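You operate a simulated robot arm through the tools that you are given. There is no shell and no other tool.

You are at the controls of a simulated two-armed robot. One attempt, no reset.

TASK
Brush the lint off the big coil and comb its bent fins straight.
Fine: brush and comb from the tool shelf below it go back where they lay. Set down upright: orange brush, green comb. What is to be rubbed or washed off counts as gone when no trace of it is left.

It is judged by the outcome, as a careful person would: the job done as asked, and still so three seconds after it is handed in. It fails if anything else is knocked over, pushed out of place, dropped, spilled or broken.

THE ROBOT
Two 6-joint arms with two-finger parallel grippers on one trunk that stands fixed in place. Base frame: the origin is at the foot of the trunk, x ahead of it, y to its left, z up. Readings come in m, degrees, newtons and seconds.
The left shoulder is at [0.06, 0.187, 1.097], the right one opposite. With the tool pointing down near the work surface each hand reaches from about 0.1 to 0.56 m from the base axis, measured 20 degrees to its own side. Payload 1.57 kg a hand.
Tool frame (each hand has its own): the origin (TCP) lies between the finger pads and is the grasp point; the fingertips stand 0.03 m ahead of it; z points along the fingers, y is the line along which they close. The gripper opens to 0.11 m. The fingers are 0.024 m wide and 0.012 m thick; the gripper's body (0.048 by 0.112 m) begins 0.078 m behind the TCP.
Orientation is that of the tool frame in the base frame, as [roll, pitch, yaw] about the fixed x, y, z axes, in that order (R = Rz(yaw) Ry(pitch) Rx(roll)). With the fingers straight down and closing along the base's y, the tool's x points along the base's -x, its y along +y and its z along -z.

THE INTERFACE
- The arms move only by the tool send_rows. It takes "left_commands", "right_commands" or both (then of equal length, played together; a hand with none holds still); each is a list of rows, each a list of 7 numbers: the turn, a rotation vector about the tool's x, y, z in units of 120 degrees (1.0 is 120 degrees), then the shift along the tool's x, y, z in units of 250 mm (1.0 is 250 mm), then the opening, from 0 (shut) to 1 (fully open). In form: [[wx, wy, wz, x, y, z, fingers], ...]. A call has 1 to 20 rows; each row is the pose to reach, as a shift and turn from the pose commanded when the call began, along the tool's axes at that moment. A call with a number of a shift or a turn outside -1 to 1 is refused whole. Each row takes 0.2 s and may step no farther than 0.05 m and 8.6 degrees from the row before; otherwise, or with a gripper value out of range, the whole call is refused. A pose out of reach is approached as far as the arm can. The call stops where the force on the tool passes 40 N (or 10 N more than at its start, if that is more) or the arm is blocked; 0.2 s more then pass. Each finger travels about 0.153 m/s and halts on what it meets, pressing with about 38 N; the grip force reading is that of the motor and also rises with nothing between the fingers. The clock runs only during rows and for 0.2 s after the last one: add rows that repeat a pose to give the fingers time. It gives the time, the measured TCP pose, the force on the tool (base axes), the opening and the grip force at its end, in the units of the frame above (readings bear some noise), with the torque about the TCP (base axes, N m) and any sound that the robot's microphone picked up.
- Cameras (640 x 400 px; columns grow to the right, rows downward): "scene" is now at [0.0137, 0.0236, 1.628]; the picture's right is [0.36, -0.93, 0.00], its down [-0.73, -0.28, -0.62] and it looks along [0.58, 0.22, -0.79] (base axes); focal length 348 px, centre (320, 200). "left" rides on the left gripper at [0.07, -0.016, -0.141] in its tool frame; the picture's right is [0.23, 0.97, 0.00], its down [-0.85, 0.20, -0.48] and it looks along [-0.47, 0.11, 0.88] (tool axes); focal length 222 px, centre (320, 200). "right" rides on the right gripper at [0.07, 0.016, -0.141] in its tool frame; the picture's right is [-0.23, 0.97, 0.00], its down [-0.86, -0.20, -0.48] and it looks along [-0.47, -0.11, 0.88] (tool axes); focal length 222 px, centre (320, 200). There is no depth. A picture from a camera that has moved, and an enlarged one, comes with that camera's place and axes in the base frame and with its lens. The place of the scene camera against the robot may be out by one fixed shift of up to 0.012 m in any direction.
- grab_frame(camera): a new picture of that camera. No time passes.
- slide_trunk(by): slides the trunk up (or, below 0, down) by that many m; the arms and the scene camera ride with it, the base frame stays. It gives what a move gives, with no picture.
- turn_head(pan, tilt): turns the head with the scene camera to pan (to the left, within 86 degrees either way) and tilt (down, from -29 to 69), counted from straight ahead of the robot. It gives what a move gives.
- close_up(camera, box): a new picture of the part [left, top, right, bottom] of that camera's present view, enlarged. No time passes.
- job_done(): hands the job in; it is judged then, once.

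Nothing tells you positions but the pictures and the camera data. Unless the task says otherwise, let go and move clear before handing in.

The tools are called after ">>>" by a JSON object that holds its "name" and its "arguments". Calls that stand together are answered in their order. send_rows: Moves the arms, as the interface text tells. Its arguments: {"type":"object","properties":{"left_commands":{"type":"array"},"right_commands":{"type":"array"}},"required":[]} The other tools are called the same way: slide_trunk (by) slides the trunk up or down; turn_head (pan, tilt) turns the head that bears the scene camera; grab_frame (camera) takes a picture; close_up (camera, box) takes an enlarged picture of a part of a camera's view; job_done () hands the job in.

At the start:

```text
time: 0.0
left_eef_pos: [0.386, 0.2659, 1.1704]
left_tcp_rot: [-180.0, 0.0, 180.0]
left_contact_force: [-0.6, -0.8, 0.3]
left_moment: [-0.01, -0.02, 0.01]
left_grip_width: 0.1101
left_finger_force: 0.1
right_eef_pos: [0.4024, -0.0534, 1.15]
right_tcp_rot: [-180.0, 0.0, 180.0]
right_contact_force: [-0.3, 0.1, 0.3]
right_moment: [0.0, 0.0, -0.02]
right_grip_width: 0.1098
right_finger_force: 0.0
trunk travel left (down, up): [-0.725, 0.265]
head pan, tilt: [20.8, 51.8]
```

scene: 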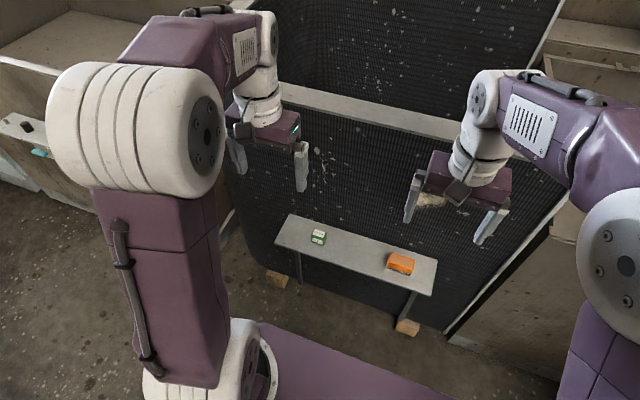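
right: 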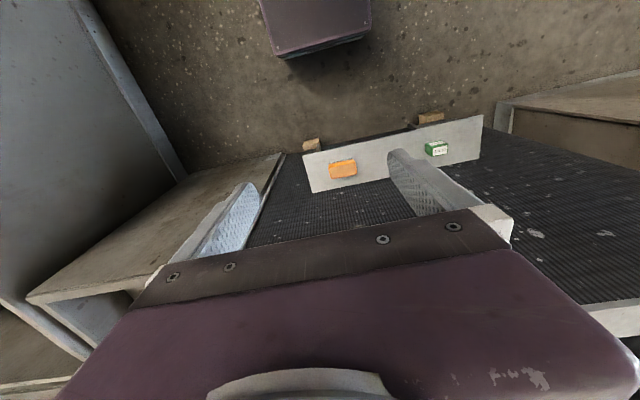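
left: 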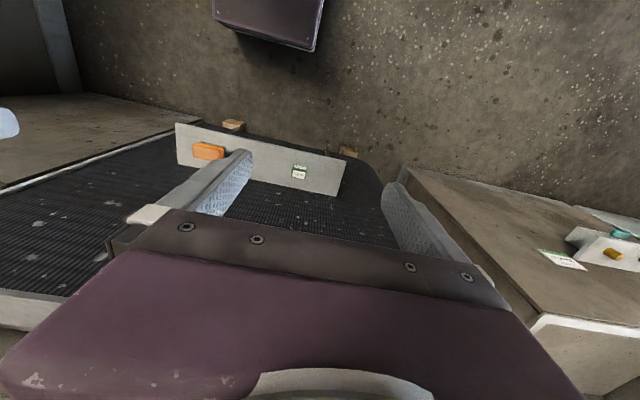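

I see a tall dark coil (finned wall) ahead of the robot with lint specks, and a low shelf in front of it carrying a green comb and an orange brush. I'll look around with the head camera before moving anything.

>>> {"name": "close_up", "arguments": {"camera": "scene", "box": [240, 180, 480, 340]}}

>>> {"name": "turn_head", "arguments": {"pan": 20, "tilt": 20}}

>>> {"name": "grab_frame", "arguments": {"camera": "scene"}}

```text
2.50 times, centred on (360, 260) of scene
camera zoom: at [0.0137, 0.0236, 1.628], right [0.36, -0.93, 0.0], down [-0.73, -0.28, -0.62], along [0.58, 0.22, -0.79], focal length 871 px, centre (220, 50)
```

zoom: 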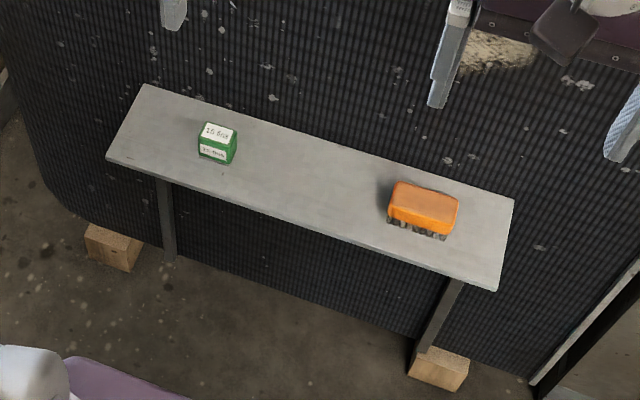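

```text
time: 1.0
left_eef_pos: [0.3866, 0.2682, 1.17]
left_tcp_rot: [180.0, 0.0, -180.0]
left_contact_force: [0.0, -0.7, -0.5]
left_moment: [0.0, -0.03, 0.05]
left_grip_width: 0.1098
left_finger_force: 0.1
right_eef_pos: [0.4013, -0.0524, 1.1503]
right_tcp_rot: [-180.0, 0.0, 179.9]
right_contact_force: [-0.1, -0.5, 0.0]
right_moment: [0.0, 0.03, 0.01]
right_grip_width: 0.1098
right_finger_force: 0.2
trunk travel left (down, up): [-0.725, 0.265]
head pan, tilt: [20.0, 20.0]
```

```text
taken
camera scene: at [0.0309, 0.0287, 1.676], right [0.34, -0.94, 0.0], down [-0.32, -0.12, -0.94], along [0.88, 0.32, -0.34], focal length 348 px, centre (320, 200)
```

scene: 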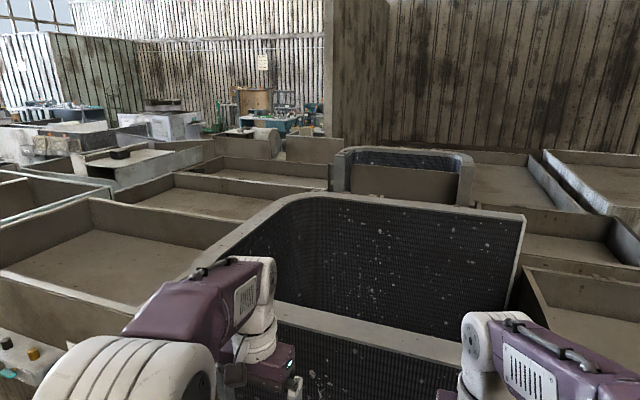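

The arms hide part of the near coil face. I make out a beige lint patch behind the right hand and a pale marked area behind the left. I'll aim the head lower and zoom in to see what I can before moving.

>>> {"name": "turn_head", "arguments": {"pan": 5, "tilt": 45}}

>>> {"name": "grab_frame", "arguments": {"camera": "scene"}}

>>> {"name": "close_up", "arguments": {"camera": "scene", "box": [240, 100, 480, 250]}}

>>> {"name": "close_up", "arguments": {"camera": "right", "box": [240, 80, 520, 255]}}

>>> {"name": "close_up", "arguments": {"camera": "left", "box": [140, 80, 420, 255]}}

```text
time: 1.9
left_eef_pos: [0.3861, 0.2662, 1.1706]
left_tcp_rot: [180.0, 0.0, -180.0]
left_contact_force: [0.5, -0.7, 0.2]
left_moment: [-0.05, 0.03, -0.03]
left_grip_width: 0.1099
left_finger_force: 0.1
right_eef_pos: [0.4031, -0.0521, 1.1494]
right_tcp_rot: [-180.0, -0.1, 180.0]
right_contact_force: [-0.5, -0.7, -0.1]
right_moment: [-0.01, 0.04, 0.0]
right_grip_width: 0.11
right_finger_force: 0.1
trunk travel left (down, up): [-0.725, 0.265]
head pan, tilt: [5.0, 45.0]
```

```text
taken
camera scene: at [0.0244, 0.0041, 1.6374], right [0.09, -1.0, 0.0], down [-0.7, -0.06, -0.71], along [0.7, 0.06, -0.71], focal length 348 px, centre (320, 200)
```

scene: 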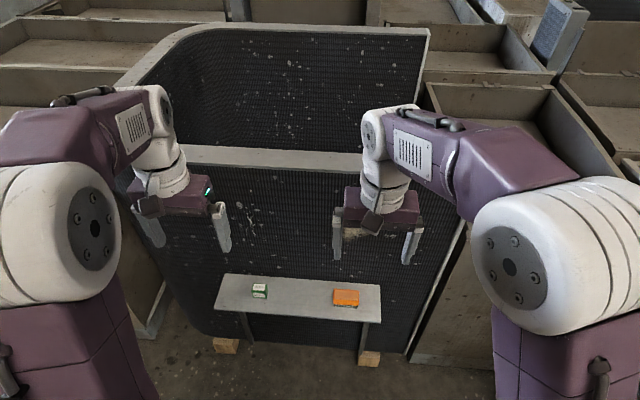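

```text
2.67 times, centred on (360, 175) of scene
camera zoom: at [0.0244, 0.0041, 1.6374], right [0.09, -1.0, 0.0], down [-0.7, -0.06, -0.71], along [0.7, 0.06, -0.71], focal length 929 px, centre (213, 267)
```

zoom: 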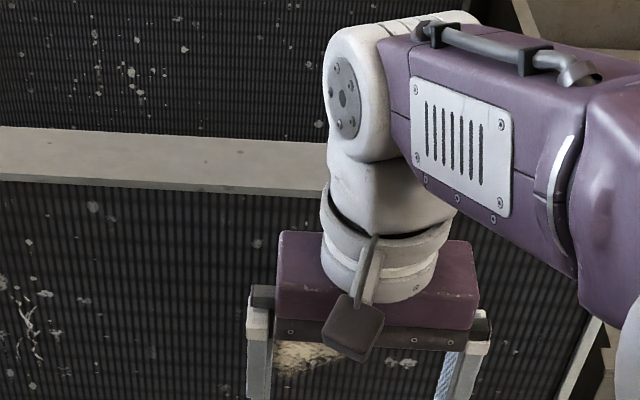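

```text
2.29 times, centred on (380, 168) of right
camera zoom: at [0.3323, -0.0357, 1.2914], right [0.23, 0.97, 0.0], down [0.86, -0.2, 0.48], along [0.47, -0.11, -0.88], focal length 508 px, centre (183, 274)
```

zoom: 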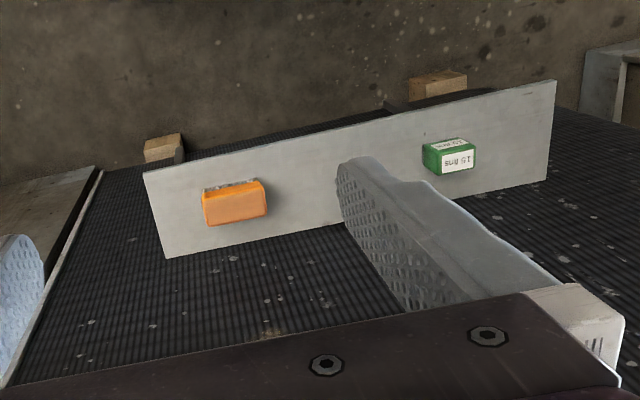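

```text
2.29 times, centred on (280, 168) of left
camera zoom: at [0.3161, 0.2487, 1.3112], right [-0.23, 0.97, 0.0], down [0.85, 0.2, 0.48], along [0.47, 0.11, -0.88], focal length 508 px, centre (411, 274)
```

zoom: 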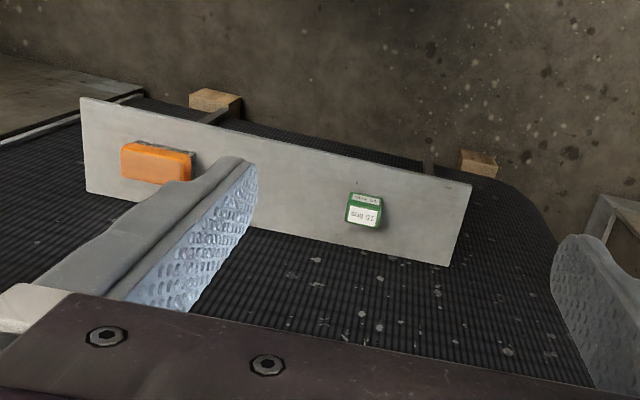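

The beige lint patch lies behind the right hand and squiggly pale bent fins lie left of centre on the near face. I'll draw both hands back and outward a little so I can see the face freely.

>>> {"name": "send_rows", "arguments": {"left_commands": [[0, 0, 0, 0, 0.1, -0.1, 1], [0, 0, 0, 0.1, 0.25, -0.2, 1], [0, 0, 0, 0.2, 0.4, -0.3, 1], [0, 0, 0, 0.3, 0.55, -0.3, 1], [0, 0, 0, 0.3, 0.65, -0.3, 1]], "right_commands": [[0, 0, 0, 0, -0.1, -0.1, 1], [0, 0, 0, 0.1, -0.25, -0.2, 1], [0, 0, 0, 0.2, -0.4, -0.3, 1], [0, 0, 0, 0.3, -0.55, -0.3, 1], [0, 0, 0, 0.3, -0.7, -0.3, 1]]}}

>>> {"name": "turn_head", "arguments": {"pan": 5, "tilt": 45}}

>>> {"name": "grab_frame", "arguments": {"camera": "scene"}}

>>> {"name": "close_up", "arguments": {"camera": "scene", "box": [200, 140, 440, 290]}}

```text
refused: row 2 steps farther than a row can; nothing moved
```

```text
time: 2.5
left_eef_pos: [0.3859, 0.2669, 1.1707]
left_tcp_rot: [-179.9, 0.0, 180.0]
left_contact_force: [0.9, 0.0, -0.3]
left_moment: [-0.01, 0.0, 0.02]
left_grip_width: 0.1099
left_finger_force: 0.0
right_eef_pos: [0.4021, -0.0519, 1.1493]
right_tcp_rot: [180.0, 0.1, -180.0]
right_contact_force: [1.1, -0.2, -0.1]
right_moment: [-0.03, 0.0, 0.0]
right_grip_width: 0.11
right_finger_force: 0.1
trunk travel left (down, up): [-0.725, 0.265]
head pan, tilt: [5.0, 45.0]
```

```text
taken
camera scene: at [0.0244, 0.004, 1.6374], right [0.09, -1.0, 0.0], down [-0.7, -0.06, -0.71], along [0.7, 0.06, -0.71], focal length 348 px, centre (320, 200)
```

scene: 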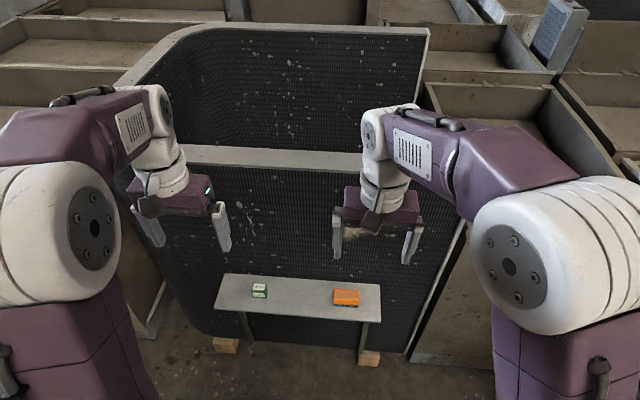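

```text
2.67 times, centred on (320, 215) of scene
camera zoom: at [0.0244, 0.004, 1.6374], right [0.09, -1.0, 0.0], down [-0.7, -0.06, -0.71], along [0.7, 0.06, -0.71], focal length 929 px, centre (320, 160)
```

zoom: 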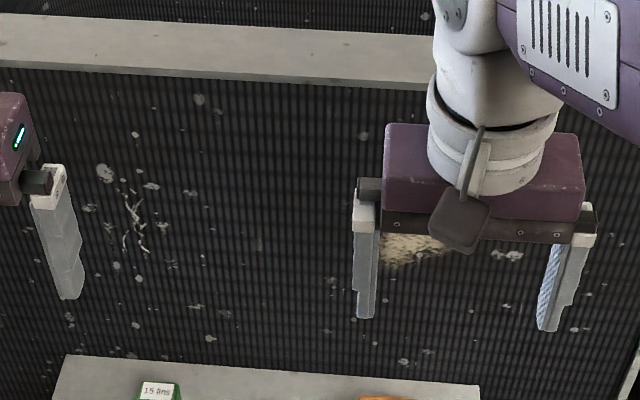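

The near face carries a beige lint patch behind the right hand and squiggly bent fins at left; the rest looks like fixed speckle. I'll back the hands off in smaller steps.

>>> {"name": "send_rows", "arguments": {"left_commands": [[0, 0, 0, 0.1, 0, -0.1, 1], [0, 0, 0, 0.2, 0.08, -0.2, 1], [0, 0, 0, 0.3, 0.18, -0.3, 1], [0, 0, 0, 0.3, 0.34, -0.3, 1], [0, 0, 0, 0.3, 0.5, -0.3, 1]], "right_commands": [[0, 0, 0, 0.1, 0, -0.1, 1], [0, 0, 0, 0.2, -0.08, -0.2, 1], [0, 0, 0, 0.3, -0.18, -0.3, 1], [0, 0, 0, 0.3, -0.34, -0.3, 1], [0, 0, 0, 0.3, -0.52, -0.3, 1], [0, 0, 0, 0.3, -0.7, -0.3, 1], [0, 0, 0, 0.3, -0.88, -0.3, 1]]}}

```text
refused: give rows for one hand, or as many for the one as for the other
```

Same picture as before; both hands need equal row counts. I'll resend the retreat with matching lists.

>>> {"name": "send_rows", "arguments": {"left_commands": [[0, 0, 0, 0.1, 0, -0.1, 1], [0, 0, 0, 0.2, 0.08, -0.2, 1], [0, 0, 0, 0.3, 0.18, -0.3, 1], [0, 0, 0, 0.3, 0.34, -0.3, 1], [0, 0, 0, 0.3, 0.5, -0.3, 1], [0, 0, 0, 0.3, 0.5, -0.3, 1], [0, 0, 0, 0.3, 0.5, -0.3, 1]], "right_commands": [[0, 0, 0, 0.1, 0, -0.1, 1], [0, 0, 0, 0.2, -0.08, -0.2, 1], [0, 0, 0, 0.3, -0.18, -0.3, 1], [0, 0, 0, 0.3, -0.34, -0.3, 1], [0, 0, 0, 0.3, -0.52, -0.3, 1], [0, 0, 0, 0.3, -0.7, -0.3, 1], [0, 0, 0, 0.3, -0.88, -0.3, 1]]}}

>>> {"name": "grab_frame", "arguments": {"camera": "scene"}}

>>> {"name": "close_up", "arguments": {"camera": "scene", "box": [200, 140, 440, 290]}}

```text
time: 4.1
left_eef_pos: [0.3113, 0.3902, 1.2451]
left_tcp_rot: [179.8, 0.0, -180.0]
left_contact_force: [-0.9, -0.3, -1.1]
left_moment: [0.02, 0.05, 0.01]
left_grip_width: 0.11
left_finger_force: 0.0
right_eef_pos: [0.3318, -0.2735, 1.2233]
right_tcp_rot: [179.8, 0.1, -179.9]
right_contact_force: [0.3, -0.3, 0.4]
right_moment: [0.02, 0.03, 0.0]
right_grip_width: 0.1099
right_finger_force: 0.1
trunk travel left (down, up): [-0.725, 0.265]
head pan, tilt: [5.0, 45.0]
```

```text
taken
camera scene: at [0.0252, 0.0023, 1.6374], right [0.09, -1.0, 0.0], down [-0.7, -0.06, -0.71], along [0.7, 0.06, -0.71], focal length 348 px, centre (320, 200)
```

scene: 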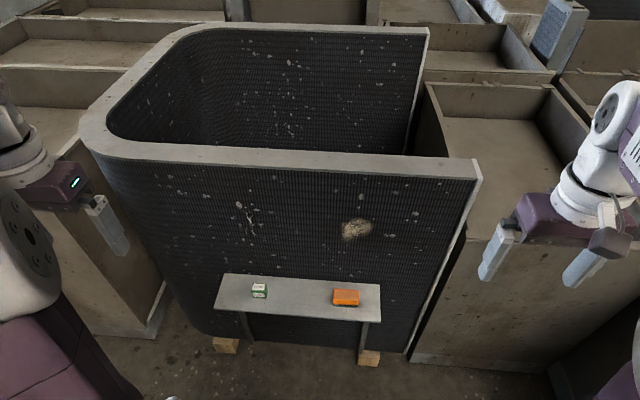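

```text
2.67 times, centred on (320, 215) of scene
camera zoom: at [0.0252, 0.0023, 1.6374], right [0.09, -1.0, 0.0], down [-0.7, -0.06, -0.71], along [0.7, 0.06, -0.71], focal length 929 px, centre (320, 160)
```

zoom: 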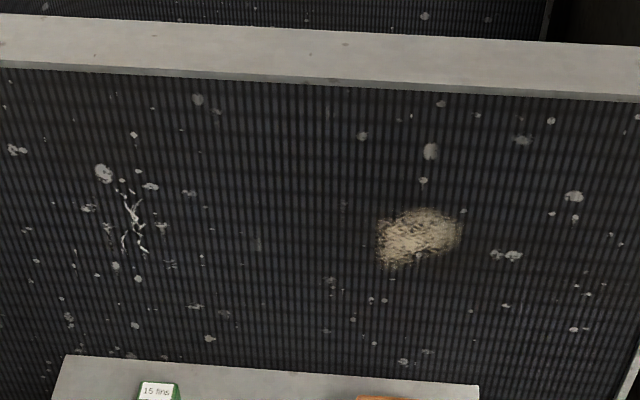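

The face is clear now: lint patch near y≈-0.05, z≈0.89, bent fins near y≈0.26, z≈0.88, with the shelf top near z≈0.65 below; nothing stands in front of the face but the shelf. I'll lower the trunk so that both arms reach better, then look again.

>>> {"name": "slide_trunk", "arguments": {"by": -0.25}}

>>> {"name": "grab_frame", "arguments": {"camera": "scene"}}

>>> {"name": "grab_frame", "arguments": {"camera": "left"}}

>>> {"name": "grab_frame", "arguments": {"camera": "right"}}

```text
time: 6.6
left_eef_pos: [0.3131, 0.391, 0.9953]
left_tcp_rot: [180.0, -0.1, -180.0]
left_contact_force: [-0.5, 0.4, 0.0]
left_moment: [0.01, 0.03, -0.04]
left_grip_width: 0.1099
left_finger_force: 0.0
right_eef_pos: [0.331, -0.2705, 0.9733]
right_tcp_rot: [-179.9, 0.0, 180.0]
right_contact_force: [0.4, 0.3, -0.8]
right_moment: [0.0, -0.02, -0.05]
right_grip_width: 0.1102
right_finger_force: 0.0
trunk travel left (down, up): [-0.475, 0.515]
head pan, tilt: [5.0, 45.0]
```

```text
taken
camera scene: at [0.0243, 0.0039, 1.3874], right [0.09, -1.0, 0.0], down [-0.7, -0.06, -0.71], along [0.7, 0.06, -0.71], focal length 348 px, centre (320, 200)
```

scene: 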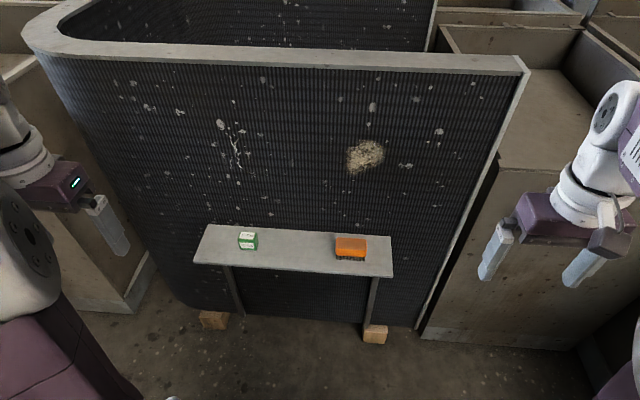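

```text
taken
camera left: at [0.2424, 0.373, 1.1364], right [-0.23, 0.97, 0.0], down [0.85, 0.2, 0.48], along [0.47, 0.11, -0.88], focal length 222 px, centre (320, 200)
```

left: 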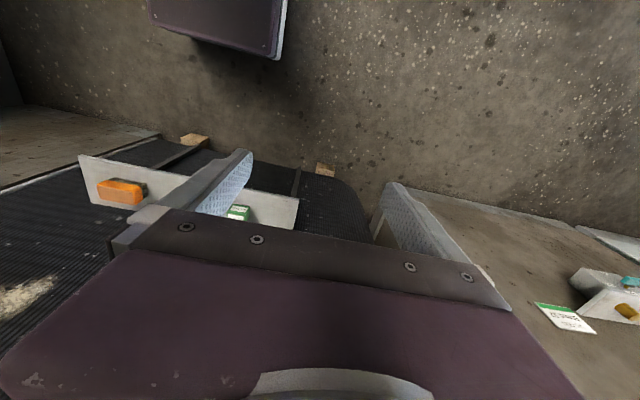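

```text
taken
camera right: at [0.2598, -0.255, 1.1156], right [0.23, 0.97, 0.0], down [0.86, -0.2, 0.48], along [0.47, -0.11, -0.88], focal length 222 px, centre (320, 200)
```

right: 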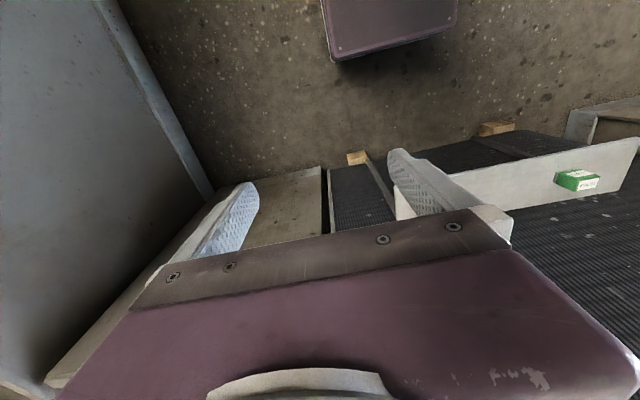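

The shelf with the two tools is well in view now. I'll zoom in on the comb, the brush and both marks.

>>> {"name": "close_up", "arguments": {"camera": "scene", "box": [220, 220, 276, 255]}}

>>> {"name": "close_up", "arguments": {"camera": "scene", "box": [316, 220, 386, 264]}}

>>> {"name": "close_up", "arguments": {"camera": "scene", "box": [190, 100, 280, 180]}}

>>> {"name": "close_up", "arguments": {"camera": "scene", "box": [320, 120, 410, 200]}}

>>> {"name": "close_up", "arguments": {"camera": "right", "box": [520, 150, 640, 220]}}

>>> {"name": "close_up", "arguments": {"camera": "left", "box": [520, 260, 640, 340]}}

```text
11.43 times, centred on (248, 238) of scene
camera zoom: at [0.0243, 0.0039, 1.3874], right [0.09, -1.0, 0.0], down [-0.7, -0.06, -0.71], along [0.7, 0.06, -0.71], focal length 3983 px, centre (1143, -229)
```

zoom: 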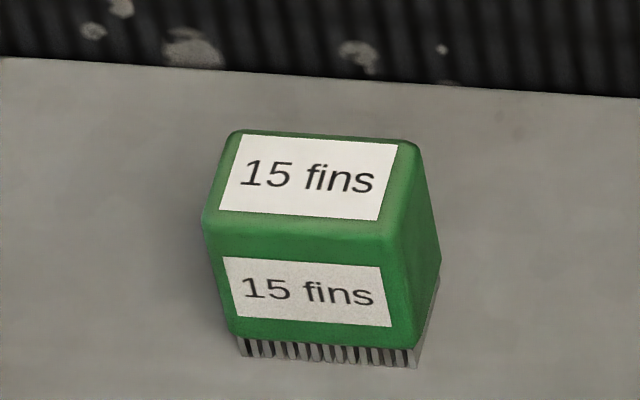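

```text
9.09 times, centred on (351, 242) of scene
camera zoom: at [0.0243, 0.0039, 1.3874], right [0.09, -1.0, 0.0], down [-0.7, -0.06, -0.71], along [0.7, 0.06, -0.71], focal length 3168 px, centre (38, -182)
```

zoom: 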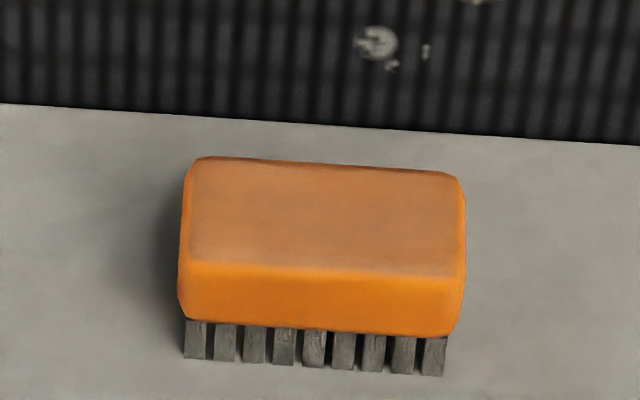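

```text
5.00 times, centred on (235, 140) of scene
camera zoom: at [0.0243, 0.0039, 1.3874], right [0.09, -1.0, 0.0], down [-0.7, -0.06, -0.71], along [0.7, 0.06, -0.71], focal length 1743 px, centre (745, 500)
```

zoom: 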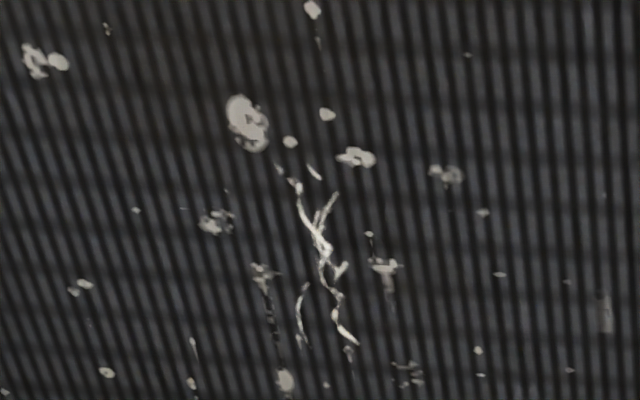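

```text
5.00 times, centred on (365, 160) of scene
camera zoom: at [0.0243, 0.0039, 1.3874], right [0.09, -1.0, 0.0], down [-0.7, -0.06, -0.71], along [0.7, 0.06, -0.71], focal length 1743 px, centre (95, 400)
```

zoom: 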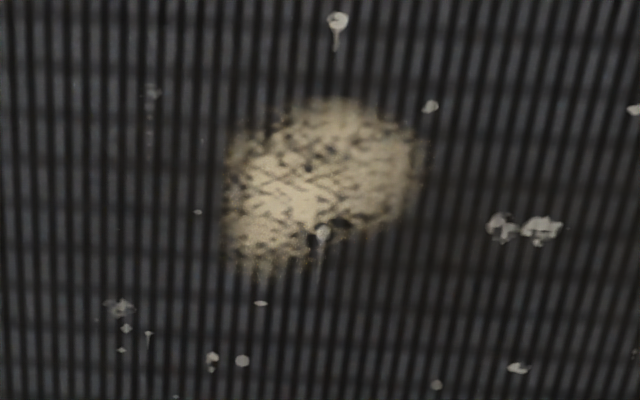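

```text
5.33 times, centred on (580, 185) of right
camera zoom: at [0.2598, -0.255, 1.1156], right [0.23, 0.97, 0.0], down [0.86, -0.2, 0.48], along [0.47, -0.11, -0.88], focal length 1185 px, centre (-1067, 280)
```

zoom: 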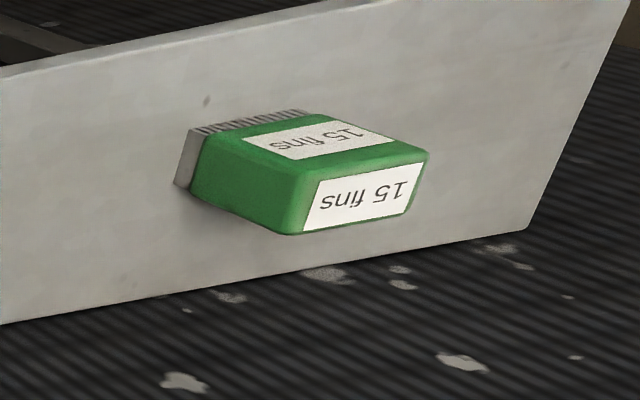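

```text
5.00 times, centred on (580, 300) of left
camera zoom: at [0.2424, 0.373, 1.1364], right [-0.23, 0.97, 0.0], down [0.85, 0.2, 0.48], along [0.47, 0.11, -0.88], focal length 1111 px, centre (-980, -300)
```

zoom: 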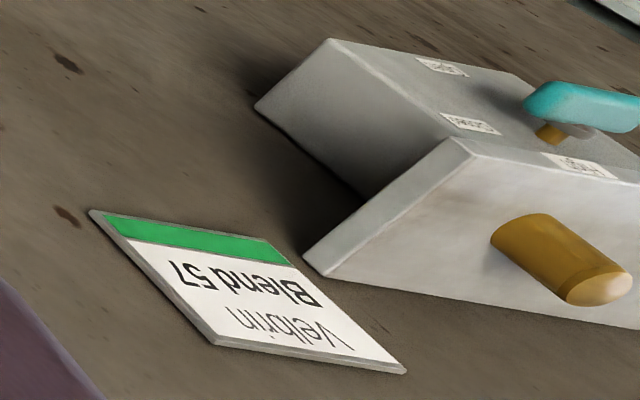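

The comb (≈0.04×0.026×0.05, teeth down) sits around (0.57, 0.24) and the brush (≈0.037×0.074×0.047, bristles down) around (0.57, -0.03), with the shelf top at z≈0.643. I'll bring the right hand near the brush from above at a safe height and look with its camera to refine this.

>>> {"name": "send_rows", "arguments": {"right_commands": [[0, 0, 0, -0.05, 0.1, 0, 1], [0, 0, 0, -0.15, 0.22, 0.05, 1], [0, 0, 0, -0.25, 0.35, 0.1, 1], [0, 0, 0, -0.35, 0.48, 0.15, 1], [0, 0, 0, -0.45, 0.62, 0.2, 1], [0, 0, 0, -0.55, 0.75, 0.25, 1], [0, 0, 0, -0.65, 0.86, 0.3, 1], [0, 0, 0, -0.76, 0.97, 0.35, 1], [0, 0, 0, -0.76, 0.97, 0.35, 1]]}}

>>> {"name": "grab_frame", "arguments": {"camera": "right"}}

>>> {"name": "grab_frame", "arguments": {"camera": "scene"}}

```text
time: 8.6
left_eef_pos: [0.3112, 0.39, 0.9958]
left_tcp_rot: [180.0, 0.0, 180.0]
left_contact_force: [-0.1, -0.1, 0.1]
left_moment: [0.02, -0.01, 0.0]
left_grip_width: 0.1099
left_finger_force: 0.1
right_eef_pos: [0.5172, -0.0272, 0.8855]
right_tcp_rot: [180.0, 0.2, -180.0]
right_contact_force: [-0.4, -0.1, 0.3]
right_moment: [-0.04, -0.01, -0.01]
right_grip_width: 0.1101
right_finger_force: 0.1
trunk travel left (down, up): [-0.475, 0.515]
head pan, tilt: [5.0, 45.0]
```

```text
taken
camera right: at [0.4471, -0.0111, 1.0274], right [0.23, 0.97, 0.0], down [0.86, -0.2, 0.48], along [0.47, -0.11, -0.88], focal length 222 px, centre (320, 200)
```

right: 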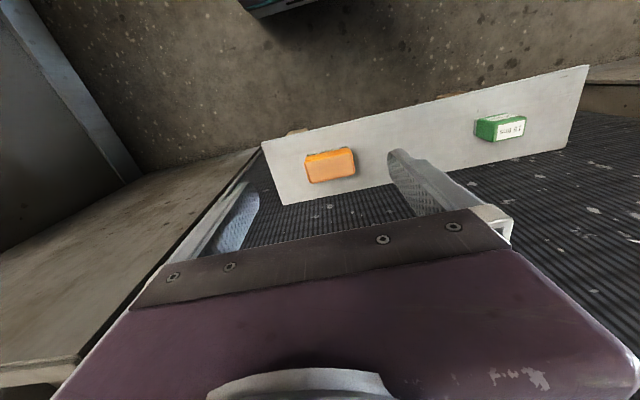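

```text
taken
camera scene: at [0.0233, 0.0034, 1.3874], right [0.09, -1.0, 0.0], down [-0.7, -0.06, -0.71], along [0.7, 0.06, -0.71], focal length 348 px, centre (320, 200)
```

scene: 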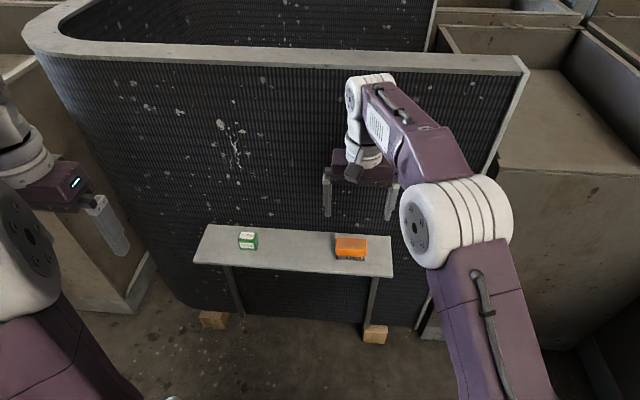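

The right hand is above and just short of the brush. I'll zoom its camera on the brush, shelf and comb to triangulate.

>>> {"name": "close_up", "arguments": {"camera": "right", "box": [260, 120, 420, 220]}}

>>> {"name": "close_up", "arguments": {"camera": "right", "box": [440, 60, 600, 160]}}

```text
4.00 times, centred on (340, 170) of right
camera zoom: at [0.4471, -0.0111, 1.0274], right [0.23, 0.97, 0.0], down [0.86, -0.2, 0.48], along [0.47, -0.11, -0.88], focal length 888 px, centre (240, 320)
```

zoom: 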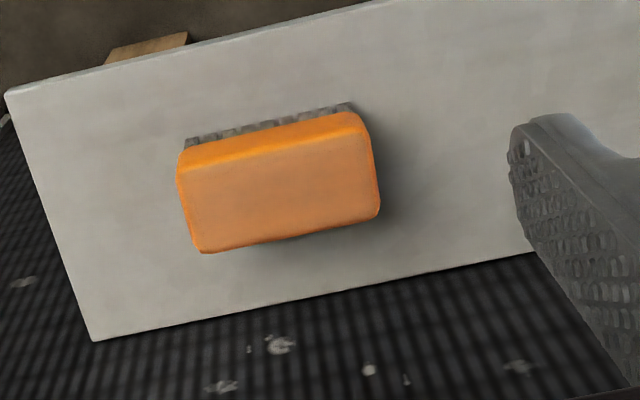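

```text
4.00 times, centred on (520, 110) of right
camera zoom: at [0.4471, -0.0111, 1.0274], right [0.23, 0.97, 0.0], down [0.86, -0.2, 0.48], along [0.47, -0.11, -0.88], focal length 888 px, centre (-480, 560)
```

zoom: 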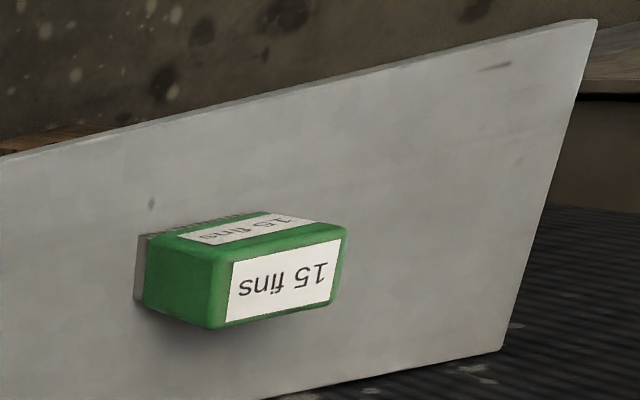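

The hand camera agrees with the scene camera: shelf x 0.520–0.647, y from -0.133, top z≈0.643; brush centre ≈(0.575, -0.0245), top z≈0.69, aligned with the base axes. Next I bring the open right hand straight above the brush.

>>> {"name": "send_rows", "arguments": {"right_commands": [[0, 0, 0, -0.08, 0.005, 0.1, 1], [0, 0, 0, -0.16, 0.011, 0.2, 1], [0, 0, 0, -0.232, 0.011, 0.3, 1], [0, 0, 0, -0.232, 0.011, 0.36, 1], [0, 0, 0, -0.232, 0.011, 0.36, 1]]}}

>>> {"name": "grab_frame", "arguments": {"camera": "right"}}

>>> {"name": "grab_frame", "arguments": {"camera": "scene"}}

```text
time: 9.8
left_eef_pos: [0.31, 0.3905, 0.996]
left_tcp_rot: [180.0, 0.0, 180.0]
left_contact_force: [-0.5, 0.0, 0.8]
left_moment: [0.0, 0.01, 0.03]
left_grip_width: 0.1098
left_finger_force: 0.1
right_eef_pos: [0.5666, -0.0286, 0.7937]
right_tcp_rot: [180.0, 0.0, 180.0]
right_contact_force: [-0.5, -0.4, -0.4]
right_moment: [-0.01, -0.02, 0.03]
right_grip_width: 0.1099
right_finger_force: 0.2
right hand out of reach, approached as far as the arm can: row 3, 4, 5
trunk travel left (down, up): [-0.475, 0.515]
head pan, tilt: [5.0, 45.0]
```

```text
taken
camera right: at [0.4961, -0.0119, 0.9364], right [0.23, 0.97, 0.0], down [0.86, -0.2, 0.48], along [0.47, -0.11, -0.88], focal length 222 px, centre (320, 200)
```

right: 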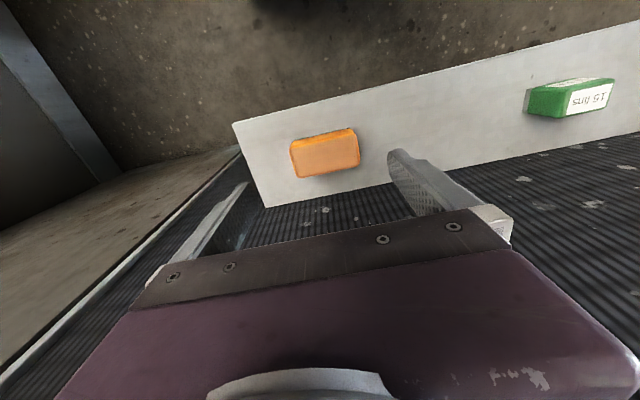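

```text
taken
camera scene: at [0.0236, 0.0041, 1.3874], right [0.09, -1.0, 0.0], down [-0.7, -0.06, -0.71], along [0.7, 0.06, -0.71], focal length 348 px, centre (320, 200)
```

scene: 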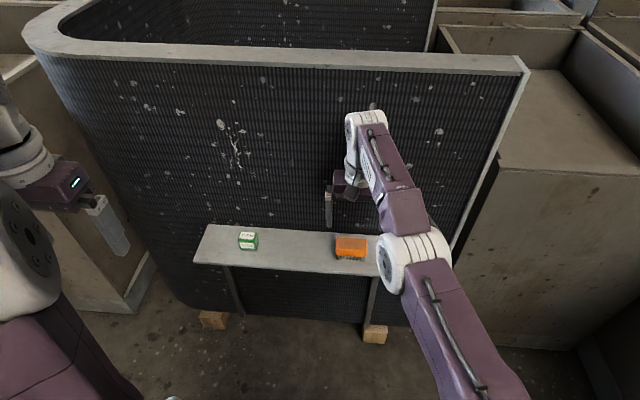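

The right arm runs out of reach just short of the brush at this height because its wrist is above the shoulder. I'll raise the trunk a little so that the wrist comes level with the shoulder when the hand is down at the brush.

>>> {"name": "slide_trunk", "arguments": {"by": 0.06}}

>>> {"name": "send_rows", "arguments": {"right_commands": [[0, 0, 0, 0.05, 0.0, 0.1, 1], [0, 0, 0, 0.05, 0.0, 0.25, 1], [0, 0, 0, 0.05, 0.0, 0.36, 1], [0, 0, 0, 0.05, 0.0, 0.36, 1]]}}

```text
time: 10.8
left_eef_pos: [0.3114, 0.3904, 1.0548]
left_tcp_rot: [-180.0, 0.0, 179.9]
left_contact_force: [0.1, 0.2, 0.2]
left_moment: [-0.01, -0.04, 0.02]
left_grip_width: 0.1099
left_finger_force: 0.1
right_eef_pos: [0.5675, -0.0284, 0.8537]
right_tcp_rot: [180.0, 0.0, 179.9]
right_contact_force: [-0.6, 0.6, -0.2]
right_moment: [0.02, 0.02, -0.04]
right_grip_width: 0.1102
right_finger_force: 0.1
trunk travel left (down, up): [-0.535, 0.455]
head pan, tilt: [5.0, 45.0]
```

```text
time: 11.8
left_eef_pos: [0.3119, 0.3914, 1.0559]
left_tcp_rot: [179.9, 0.0, 179.9]
left_contact_force: [-0.6, -0.2, -0.5]
left_moment: [0.0, 0.02, -0.02]
left_grip_width: 0.11
left_finger_force: 0.1
right_eef_pos: [0.5727, -0.0246, 0.7645]
right_tcp_rot: [-180.0, -0.1, -180.0]
right_contact_force: [0.2, -0.4, -0.3]
right_moment: [0.0, -0.02, 0.01]
right_grip_width: 0.11
right_finger_force: 0.1
right hand out of reach, approached as far as the arm can: row 1, 2, 3, 4
trunk travel left (down, up): [-0.535, 0.455]
head pan, tilt: [5.0, 45.0]
```

The right hand reads (0.573, -0.025, 0.765), almost exactly over the brush, though the arm still reports being at its limit. I'll check with pictures before going down.

>>> {"name": "grab_frame", "arguments": {"camera": "right"}}

>>> {"name": "grab_frame", "arguments": {"camera": "scene"}}

>>> {"name": "close_up", "arguments": {"camera": "right", "box": [200, 80, 440, 230]}}

```text
taken
camera right: at [0.5028, -0.008, 0.9081], right [0.23, 0.97, 0.0], down [0.86, -0.2, 0.48], along [0.46, -0.11, -0.88], focal length 222 px, centre (320, 200)
```

right: 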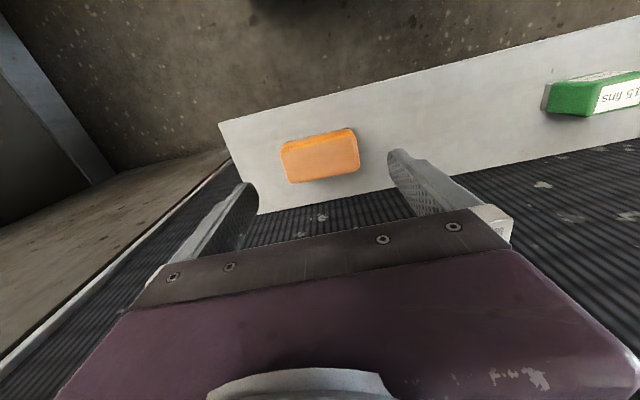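

```text
taken
camera scene: at [0.0243, 0.0041, 1.4474], right [0.09, -1.0, 0.0], down [-0.7, -0.06, -0.71], along [0.7, 0.06, -0.71], focal length 348 px, centre (320, 200)
```

scene: 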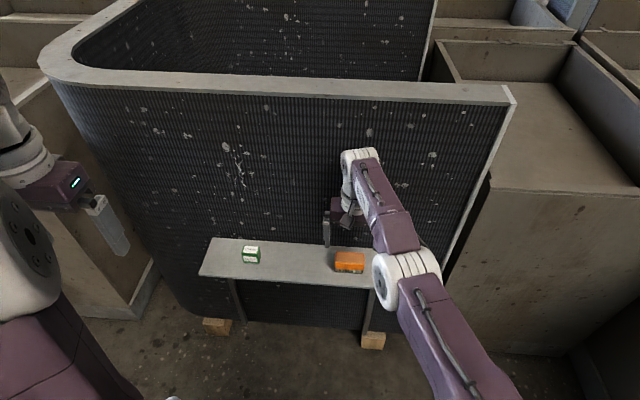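

```text
2.67 times, centred on (320, 155) of right
camera zoom: at [0.5028, -0.008, 0.9081], right [0.23, 0.97, 0.0], down [0.86, -0.2, 0.48], along [0.46, -0.11, -0.88], focal length 592 px, centre (320, 320)
```

zoom: 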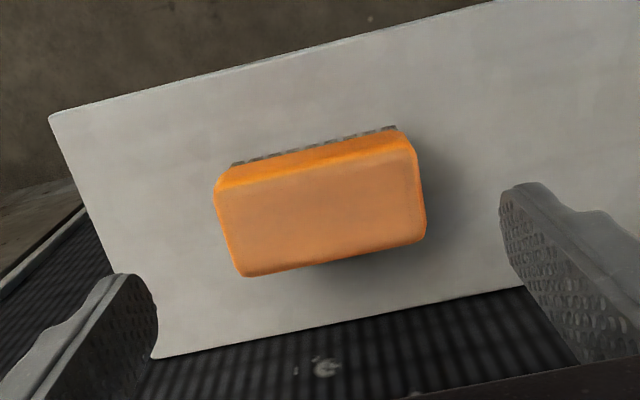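

The tool axis passes through the brush centre in the hand picture. I'll go down in small steps, reading the pose to see how the commanded and measured poses relate.

>>> {"name": "send_rows", "arguments": {"right_commands": [[0, 0, 0, 0, 0.0, 0.05, 1], [0, 0, 0, 0, 0, 0.05, 1]]}}

```text
time: 12.4
left_eef_pos: [0.312, 0.3909, 1.0552]
left_tcp_rot: [-180.0, 0.0, 180.0]
left_contact_force: [-0.2, -0.2, 0.9]
left_moment: [-0.02, -0.03, 0.0]
left_grip_width: 0.11
left_finger_force: 0.1
right_eef_pos: [0.5727, -0.0228, 0.7527]
right_tcp_rot: [-179.9, 0.0, 180.0]
right_contact_force: [-0.3, 0.3, 0.7]
right_moment: [-0.05, 0.01, -0.01]
right_grip_width: 0.1102
right_finger_force: 0.1
trunk travel left (down, up): [-0.535, 0.455]
head pan, tilt: [5.0, 45.0]
```

It tracks well now: (0.573, -0.023, 0.753). I'll go on down until the fingertips are level with the bottom of the orange body (TCP z≈0.693).

>>> {"name": "send_rows", "arguments": {"right_commands": [[0, 0, 0, -0.008, -0.004, 0.08, 1], [0, 0, 0, -0.008, -0.004, 0.16, 1], [0, 0, 0, -0.008, -0.004, 0.2, 1], [0, 0, 0, -0.008, -0.004, 0.2, 1]]}}

>>> {"name": "grab_frame", "arguments": {"camera": "right"}}

>>> {"name": "close_up", "arguments": {"camera": "scene", "box": [290, 200, 410, 280]}}

```text
time: 13.4
left_eef_pos: [0.3103, 0.3903, 1.0565]
left_tcp_rot: [-180.0, 0.0, -180.0]
left_contact_force: [0.4, 0.2, 0.3]
left_moment: [0.03, -0.02, -0.01]
left_grip_width: 0.1095
left_finger_force: 0.0
right_eef_pos: [0.5715, -0.0253, 0.7033]
right_tcp_rot: [180.0, 0.0, 180.0]
right_contact_force: [0.7, -0.8, -0.1]
right_moment: [0.02, 0.02, -0.02]
right_grip_width: 0.11
right_finger_force: 0.1
trunk travel left (down, up): [-0.535, 0.455]
head pan, tilt: [5.0, 45.0]
```

```text
taken
camera right: at [0.5018, -0.0092, 0.8455], right [0.23, 0.97, 0.0], down [0.86, -0.2, 0.48], along [0.47, -0.11, -0.88], focal length 222 px, centre (320, 200)
```

right: 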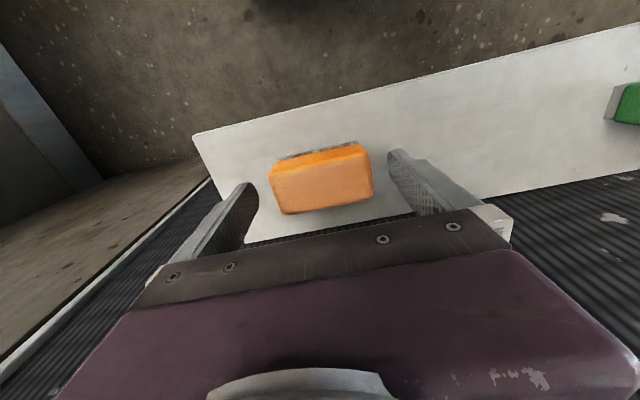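

```text
5.00 times, centred on (350, 240) of scene
camera zoom: at [0.0243, 0.0041, 1.4474], right [0.09, -1.0, 0.0], down [-0.7, -0.06, -0.71], along [0.7, 0.06, -0.71], focal length 1743 px, centre (170, 0)
```

zoom: 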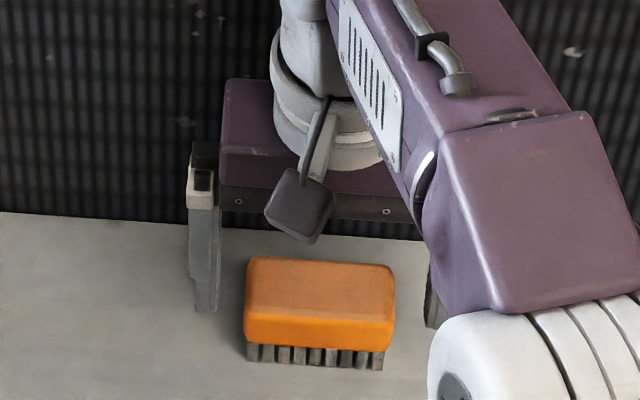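

The fingers straddle the brush with room at both ends, fingertips about at mid-body. I'll go down the last 10 mm, then close on the brush.

>>> {"name": "send_rows", "arguments": {"right_commands": [[0, 0, 0, -0.004, 0.002, 0.02, 1], [0, 0, 0, -0.008, 0.002, 0.04, 1], [0, 0, 0, -0.008, 0.002, 0.04, 0.6], [0, 0, 0, -0.008, 0.002, 0.04, 0.4], [0, 0, 0, -0.008, 0.002, 0.04, 0.4], [0, 0, 0, -0.008, 0.002, 0.04, 0.4]]}}

>>> {"name": "grab_frame", "arguments": {"camera": "right"}}

>>> {"name": "close_up", "arguments": {"camera": "scene", "box": [290, 200, 410, 280]}}

```text
time: 14.8
left_eef_pos: [0.3127, 0.3901, 1.0551]
left_tcp_rot: [179.9, 0.0, -179.9]
left_contact_force: [0.4, 0.4, -0.4]
left_moment: [-0.02, 0.01, -0.01]
left_grip_width: 0.1102
left_finger_force: 0.0
right_eef_pos: [0.5723, -0.0244, 0.6939]
right_tcp_rot: [-179.9, 0.0, 180.0]
right_contact_force: [-0.2, 0.7, 1.2]
right_moment: [0.02, -0.05, 0.02]
right_grip_width: 0.0791
right_finger_force: 37.8
right hand out of reach, approached as far as the arm can: row 1, 2, 3, 4, 5, 6
trunk travel left (down, up): [-0.535, 0.455]
head pan, tilt: [5.0, 45.0]
```

```text
taken
camera right: at [0.5011, -0.0084, 0.8357], right [0.23, 0.97, 0.0], down [0.86, -0.2, 0.48], along [0.47, -0.11, -0.88], focal length 222 px, centre (320, 200)
```

right: 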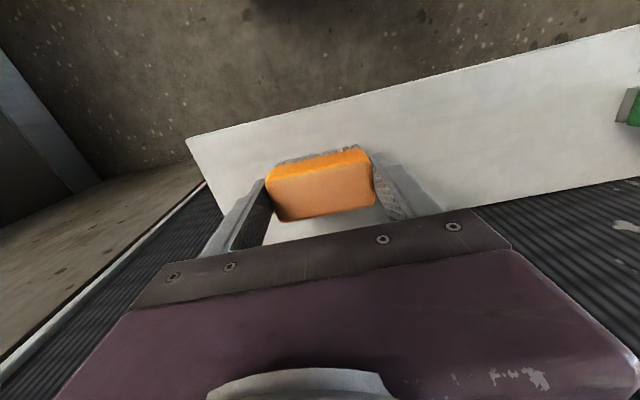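

```text
5.00 times, centred on (350, 240) of scene
camera zoom: at [0.0244, 0.004, 1.4474], right [0.09, -1.0, 0.0], down [-0.7, -0.06, -0.71], along [0.7, 0.06, -0.71], focal length 1743 px, centre (170, 0)
```

zoom: 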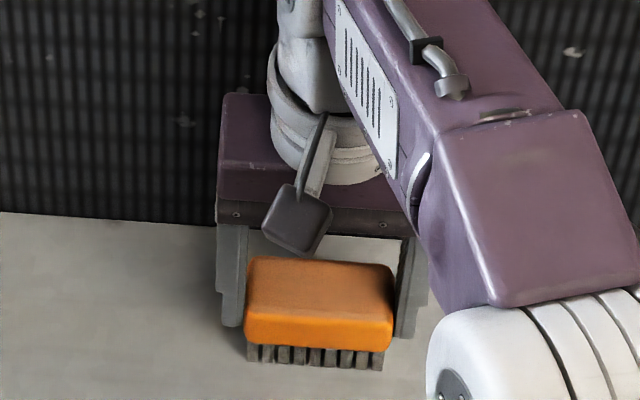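

The brush is gripped: width 0.079 m, grip force 37.8 N, at TCP (0.572, -0.024, 0.694), which I'll use for putting it back. Next I lift it straight up, then draw it back from the coil.

>>> {"name": "send_rows", "arguments": {"right_commands": [[0, 0, 0, 0, 0, -0.06, 0.4], [0, 0, 0, 0, 0, -0.14, 0.4], [0, 0, 0, 0.02, 0, -0.22, 0.4], [0, 0, 0, 0.08, 0, -0.32, 0.4], [0, 0, 0, 0.15, 0, -0.42, 0.4], [0, 0, 0, 0.23, 0, -0.54, 0.4], [0, 0, 0, 0.29, 0, -0.66, 0.4], [0, 0, 0, 0.29, 0, -0.75, 0.4], [0, 0, 0, 0.29, 0, -0.75, 0.4]]}}

>>> {"name": "grab_frame", "arguments": {"camera": "scene"}}

>>> {"name": "grab_frame", "arguments": {"camera": "right"}}

```text
time: 16.8
left_eef_pos: [0.3114, 0.3918, 1.0567]
left_tcp_rot: [179.9, 0.0, 180.0]
left_contact_force: [1.0, 0.4, 0.5]
left_moment: [-0.01, 0.0, 0.01]
left_grip_width: 0.1099
left_finger_force: 0.0
right_eef_pos: [0.5592, -0.009, 0.8569]
right_tcp_rot: [179.9, -0.1, 180.0]
right_contact_force: [0.7, 0.0, -0.4]
right_moment: [-0.02, -0.01, 0.01]
right_grip_width: 0.0792
right_finger_force: 38.5
right hand out of reach, approached as far as the arm can: row 3, 4, 5, 6, 7, 8, 9
trunk travel left (down, up): [-0.535, 0.455]
head pan, tilt: [5.0, 45.0]
```

```text
taken
camera scene: at [0.0245, 0.004, 1.4474], right [0.09, -1.0, 0.0], down [-0.7, -0.06, -0.71], along [0.7, 0.06, -0.71], focal length 348 px, centre (320, 200)
```

scene: 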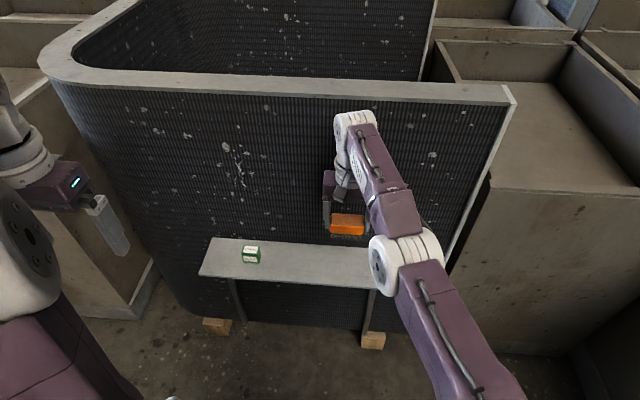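

```text
taken
camera right: at [0.4891, 0.0077, 0.9988], right [0.23, 0.97, 0.0], down [0.86, -0.2, 0.48], along [0.46, -0.11, -0.88], focal length 222 px, centre (320, 200)
```

right: 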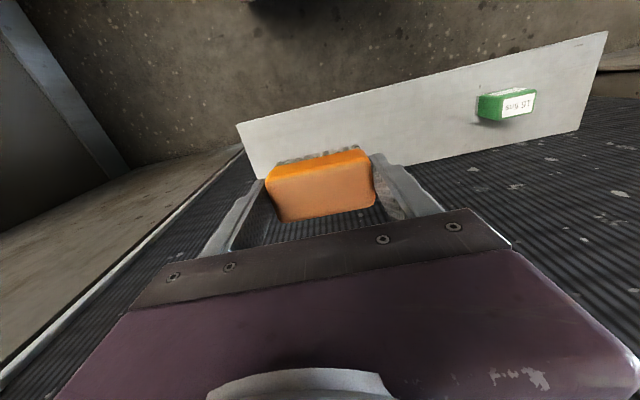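

The brush is held and up, but the arm lags with a stretched elbow at (0.559, -0.009, 0.857) instead of drawing back. I'll ask for a further pull back and see whether the elbow bends.

>>> {"name": "send_rows", "arguments": {"right_commands": [[0, 0, 0, 0.06, -0.02, 0, 0.4], [0, 0, 0, 0.12, -0.06, 0, 0.4], [0, 0, 0, 0.12, -0.1, 0, 0.4], [0, 0, 0, 0.12, -0.1, 0, 0.4]]}}

```text
time: 17.8
left_eef_pos: [0.3122, 0.3904, 1.0537]
left_tcp_rot: [-180.0, 0.0, 180.0]
left_contact_force: [0.7, -0.7, 0.7]
left_moment: [-0.02, 0.0, -0.05]
left_grip_width: 0.1099
left_finger_force: 0.2
right_eef_pos: [0.5617, -0.0189, 0.8592]
right_tcp_rot: [180.0, -0.2, 180.0]
right_contact_force: [0.0, -0.1, -1.5]
right_moment: [-0.01, 0.0, -0.02]
right_grip_width: 0.0791
right_finger_force: 38.4
right hand out of reach, approached as far as the arm can: row 1, 2, 3, 4
trunk travel left (down, up): [-0.535, 0.455]
head pan, tilt: [5.0, 45.0]
```

The arm seems held at a straight-elbow posture; an inward pull alone doesn't bend it. Moving down freed it earlier, so I'll combine a small descent with the pull-back (brush stays well above the shelf).

>>> {"name": "send_rows", "arguments": {"right_commands": [[0, 0, 0, 0, 0, 0.1, 0.4], [0, 0, 0, 0, 0, 0.2, 0.4], [0, 0, 0, 0, 0, 0.3, 0.4], [0, 0, 0, 0, 0, 0.3, 0.4]]}}

>>> {"name": "grab_frame", "arguments": {"camera": "scene"}}

```text
time: 18.8
left_eef_pos: [0.3113, 0.3914, 1.0556]
left_tcp_rot: [-180.0, -0.1, 180.0]
left_contact_force: [-0.6, 0.1, 0.4]
left_moment: [0.0, -0.01, 0.01]
left_grip_width: 0.1099
left_finger_force: 0.0
right_eef_pos: [0.5682, -0.0125, 0.7841]
right_tcp_rot: [180.0, -0.1, -180.0]
right_contact_force: [-0.7, -0.6, -0.8]
right_moment: [0.0, -0.05, 0.02]
right_grip_width: 0.079
right_finger_force: 38.1
right hand out of reach, approached as far as the arm can: row 1, 2, 3, 4
trunk travel left (down, up): [-0.535, 0.455]
head pan, tilt: [5.0, 45.0]
```

```text
taken
camera scene: at [0.0243, 0.004, 1.4474], right [0.09, -1.0, 0.0], down [-0.7, -0.06, -0.71], along [0.7, 0.06, -0.71], focal length 348 px, centre (320, 200)
```

scene: 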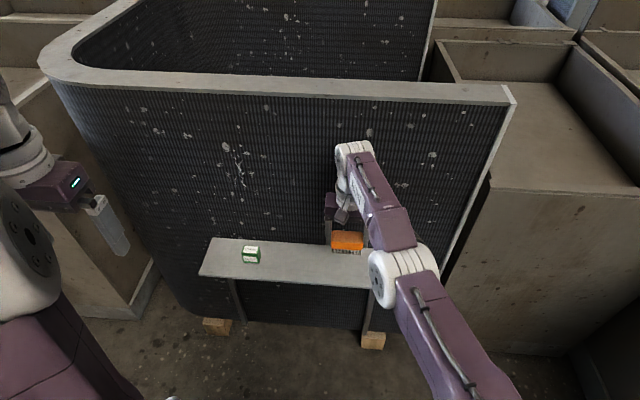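

The arm stays on its reach sphere with a straight elbow; tilting the tool backward (fingertips toward the robot) should bend the elbow upward, the way it was at the start. I'll tilt about 14° while pulling back, well above the shelf.

>>> {"name": "send_rows", "arguments": {"right_commands": [[0, 0.06, 0, 0.06, 0, -0.03, 0.4], [0, 0.12, 0, 0.14, 0, -0.06, 0.4], [0, 0.12, 0, 0.24, 0, -0.1, 0.4], [0, 0.12, 0, 0.3, 0, -0.12, 0.4], [0, 0.12, 0, 0.3, 0, -0.12, 0.4]]}}

>>> {"name": "grab_frame", "arguments": {"camera": "scene"}}

```text
time: 20.0
left_eef_pos: [0.3123, 0.3903, 1.0552]
left_tcp_rot: [-180.0, 0.0, -180.0]
left_contact_force: [0.0, 0.0, 0.4]
left_moment: [-0.02, -0.01, 0.04]
left_grip_width: 0.1101
left_finger_force: 0.1
right_eef_pos: [0.507, -0.0113, 0.8123]
right_tcp_rot: [-179.9, -14.5, -180.0]
right_contact_force: [-0.9, 0.6, -1.4]
right_moment: [-0.02, 0.03, -0.02]
right_grip_width: 0.079
right_finger_force: 38.3
right hand out of reach, approached as far as the arm can: row 1, 2, 4, 5
trunk travel left (down, up): [-0.535, 0.455]
head pan, tilt: [5.0, 45.0]
```

```text
taken
camera scene: at [0.0246, 0.0041, 1.4474], right [0.09, -1.0, 0.0], down [-0.7, -0.06, -0.71], along [0.7, 0.06, -0.71], focal length 348 px, centre (320, 200)
```

scene: 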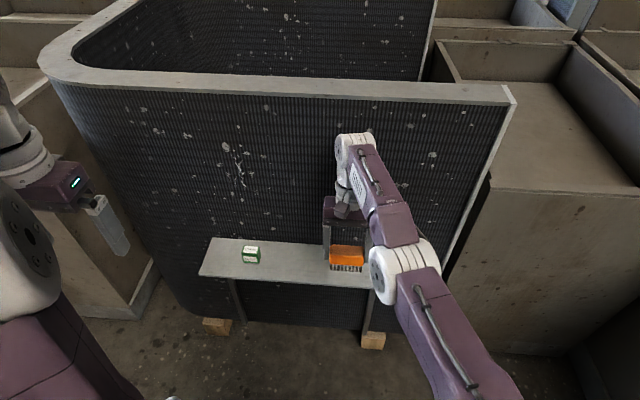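

The elbow has bent now: TCP (0.507, -0.011, 0.812), tilted 14.5°, brush still firm. I'll keep pulling back in this tilt to fold the elbow more.

>>> {"name": "send_rows", "arguments": {"right_commands": [[0, 0, 0, 0.08, -0.04, -0.03, 0.4], [0, 0, 0, 0.16, -0.08, -0.06, 0.4], [0, 0, 0, 0.24, -0.12, -0.09, 0.4], [0, 0, 0, 0.32, -0.12, -0.12, 0.4], [0, 0, 0, 0.32, -0.12, -0.12, 0.4]]}}

```text
time: 21.2
left_eef_pos: [0.3117, 0.3909, 1.0547]
left_tcp_rot: [-180.0, 0.1, -180.0]
left_contact_force: [-0.4, 0.5, 1.2]
left_moment: [0.0, -0.02, 0.01]
left_grip_width: 0.1098
left_finger_force: 0.1
right_eef_pos: [0.5018, -0.0311, 0.8867]
right_tcp_rot: [-179.9, -14.9, 180.0]
right_contact_force: [-0.2, 0.1, -0.6]
right_moment: [-0.02, 0.0, 0.01]
right_grip_width: 0.0789
right_finger_force: 37.9
right hand out of reach, approached as far as the arm can: row 1, 2, 3, 4, 5
trunk travel left (down, up): [-0.535, 0.455]
head pan, tilt: [5.0, 45.0]
```

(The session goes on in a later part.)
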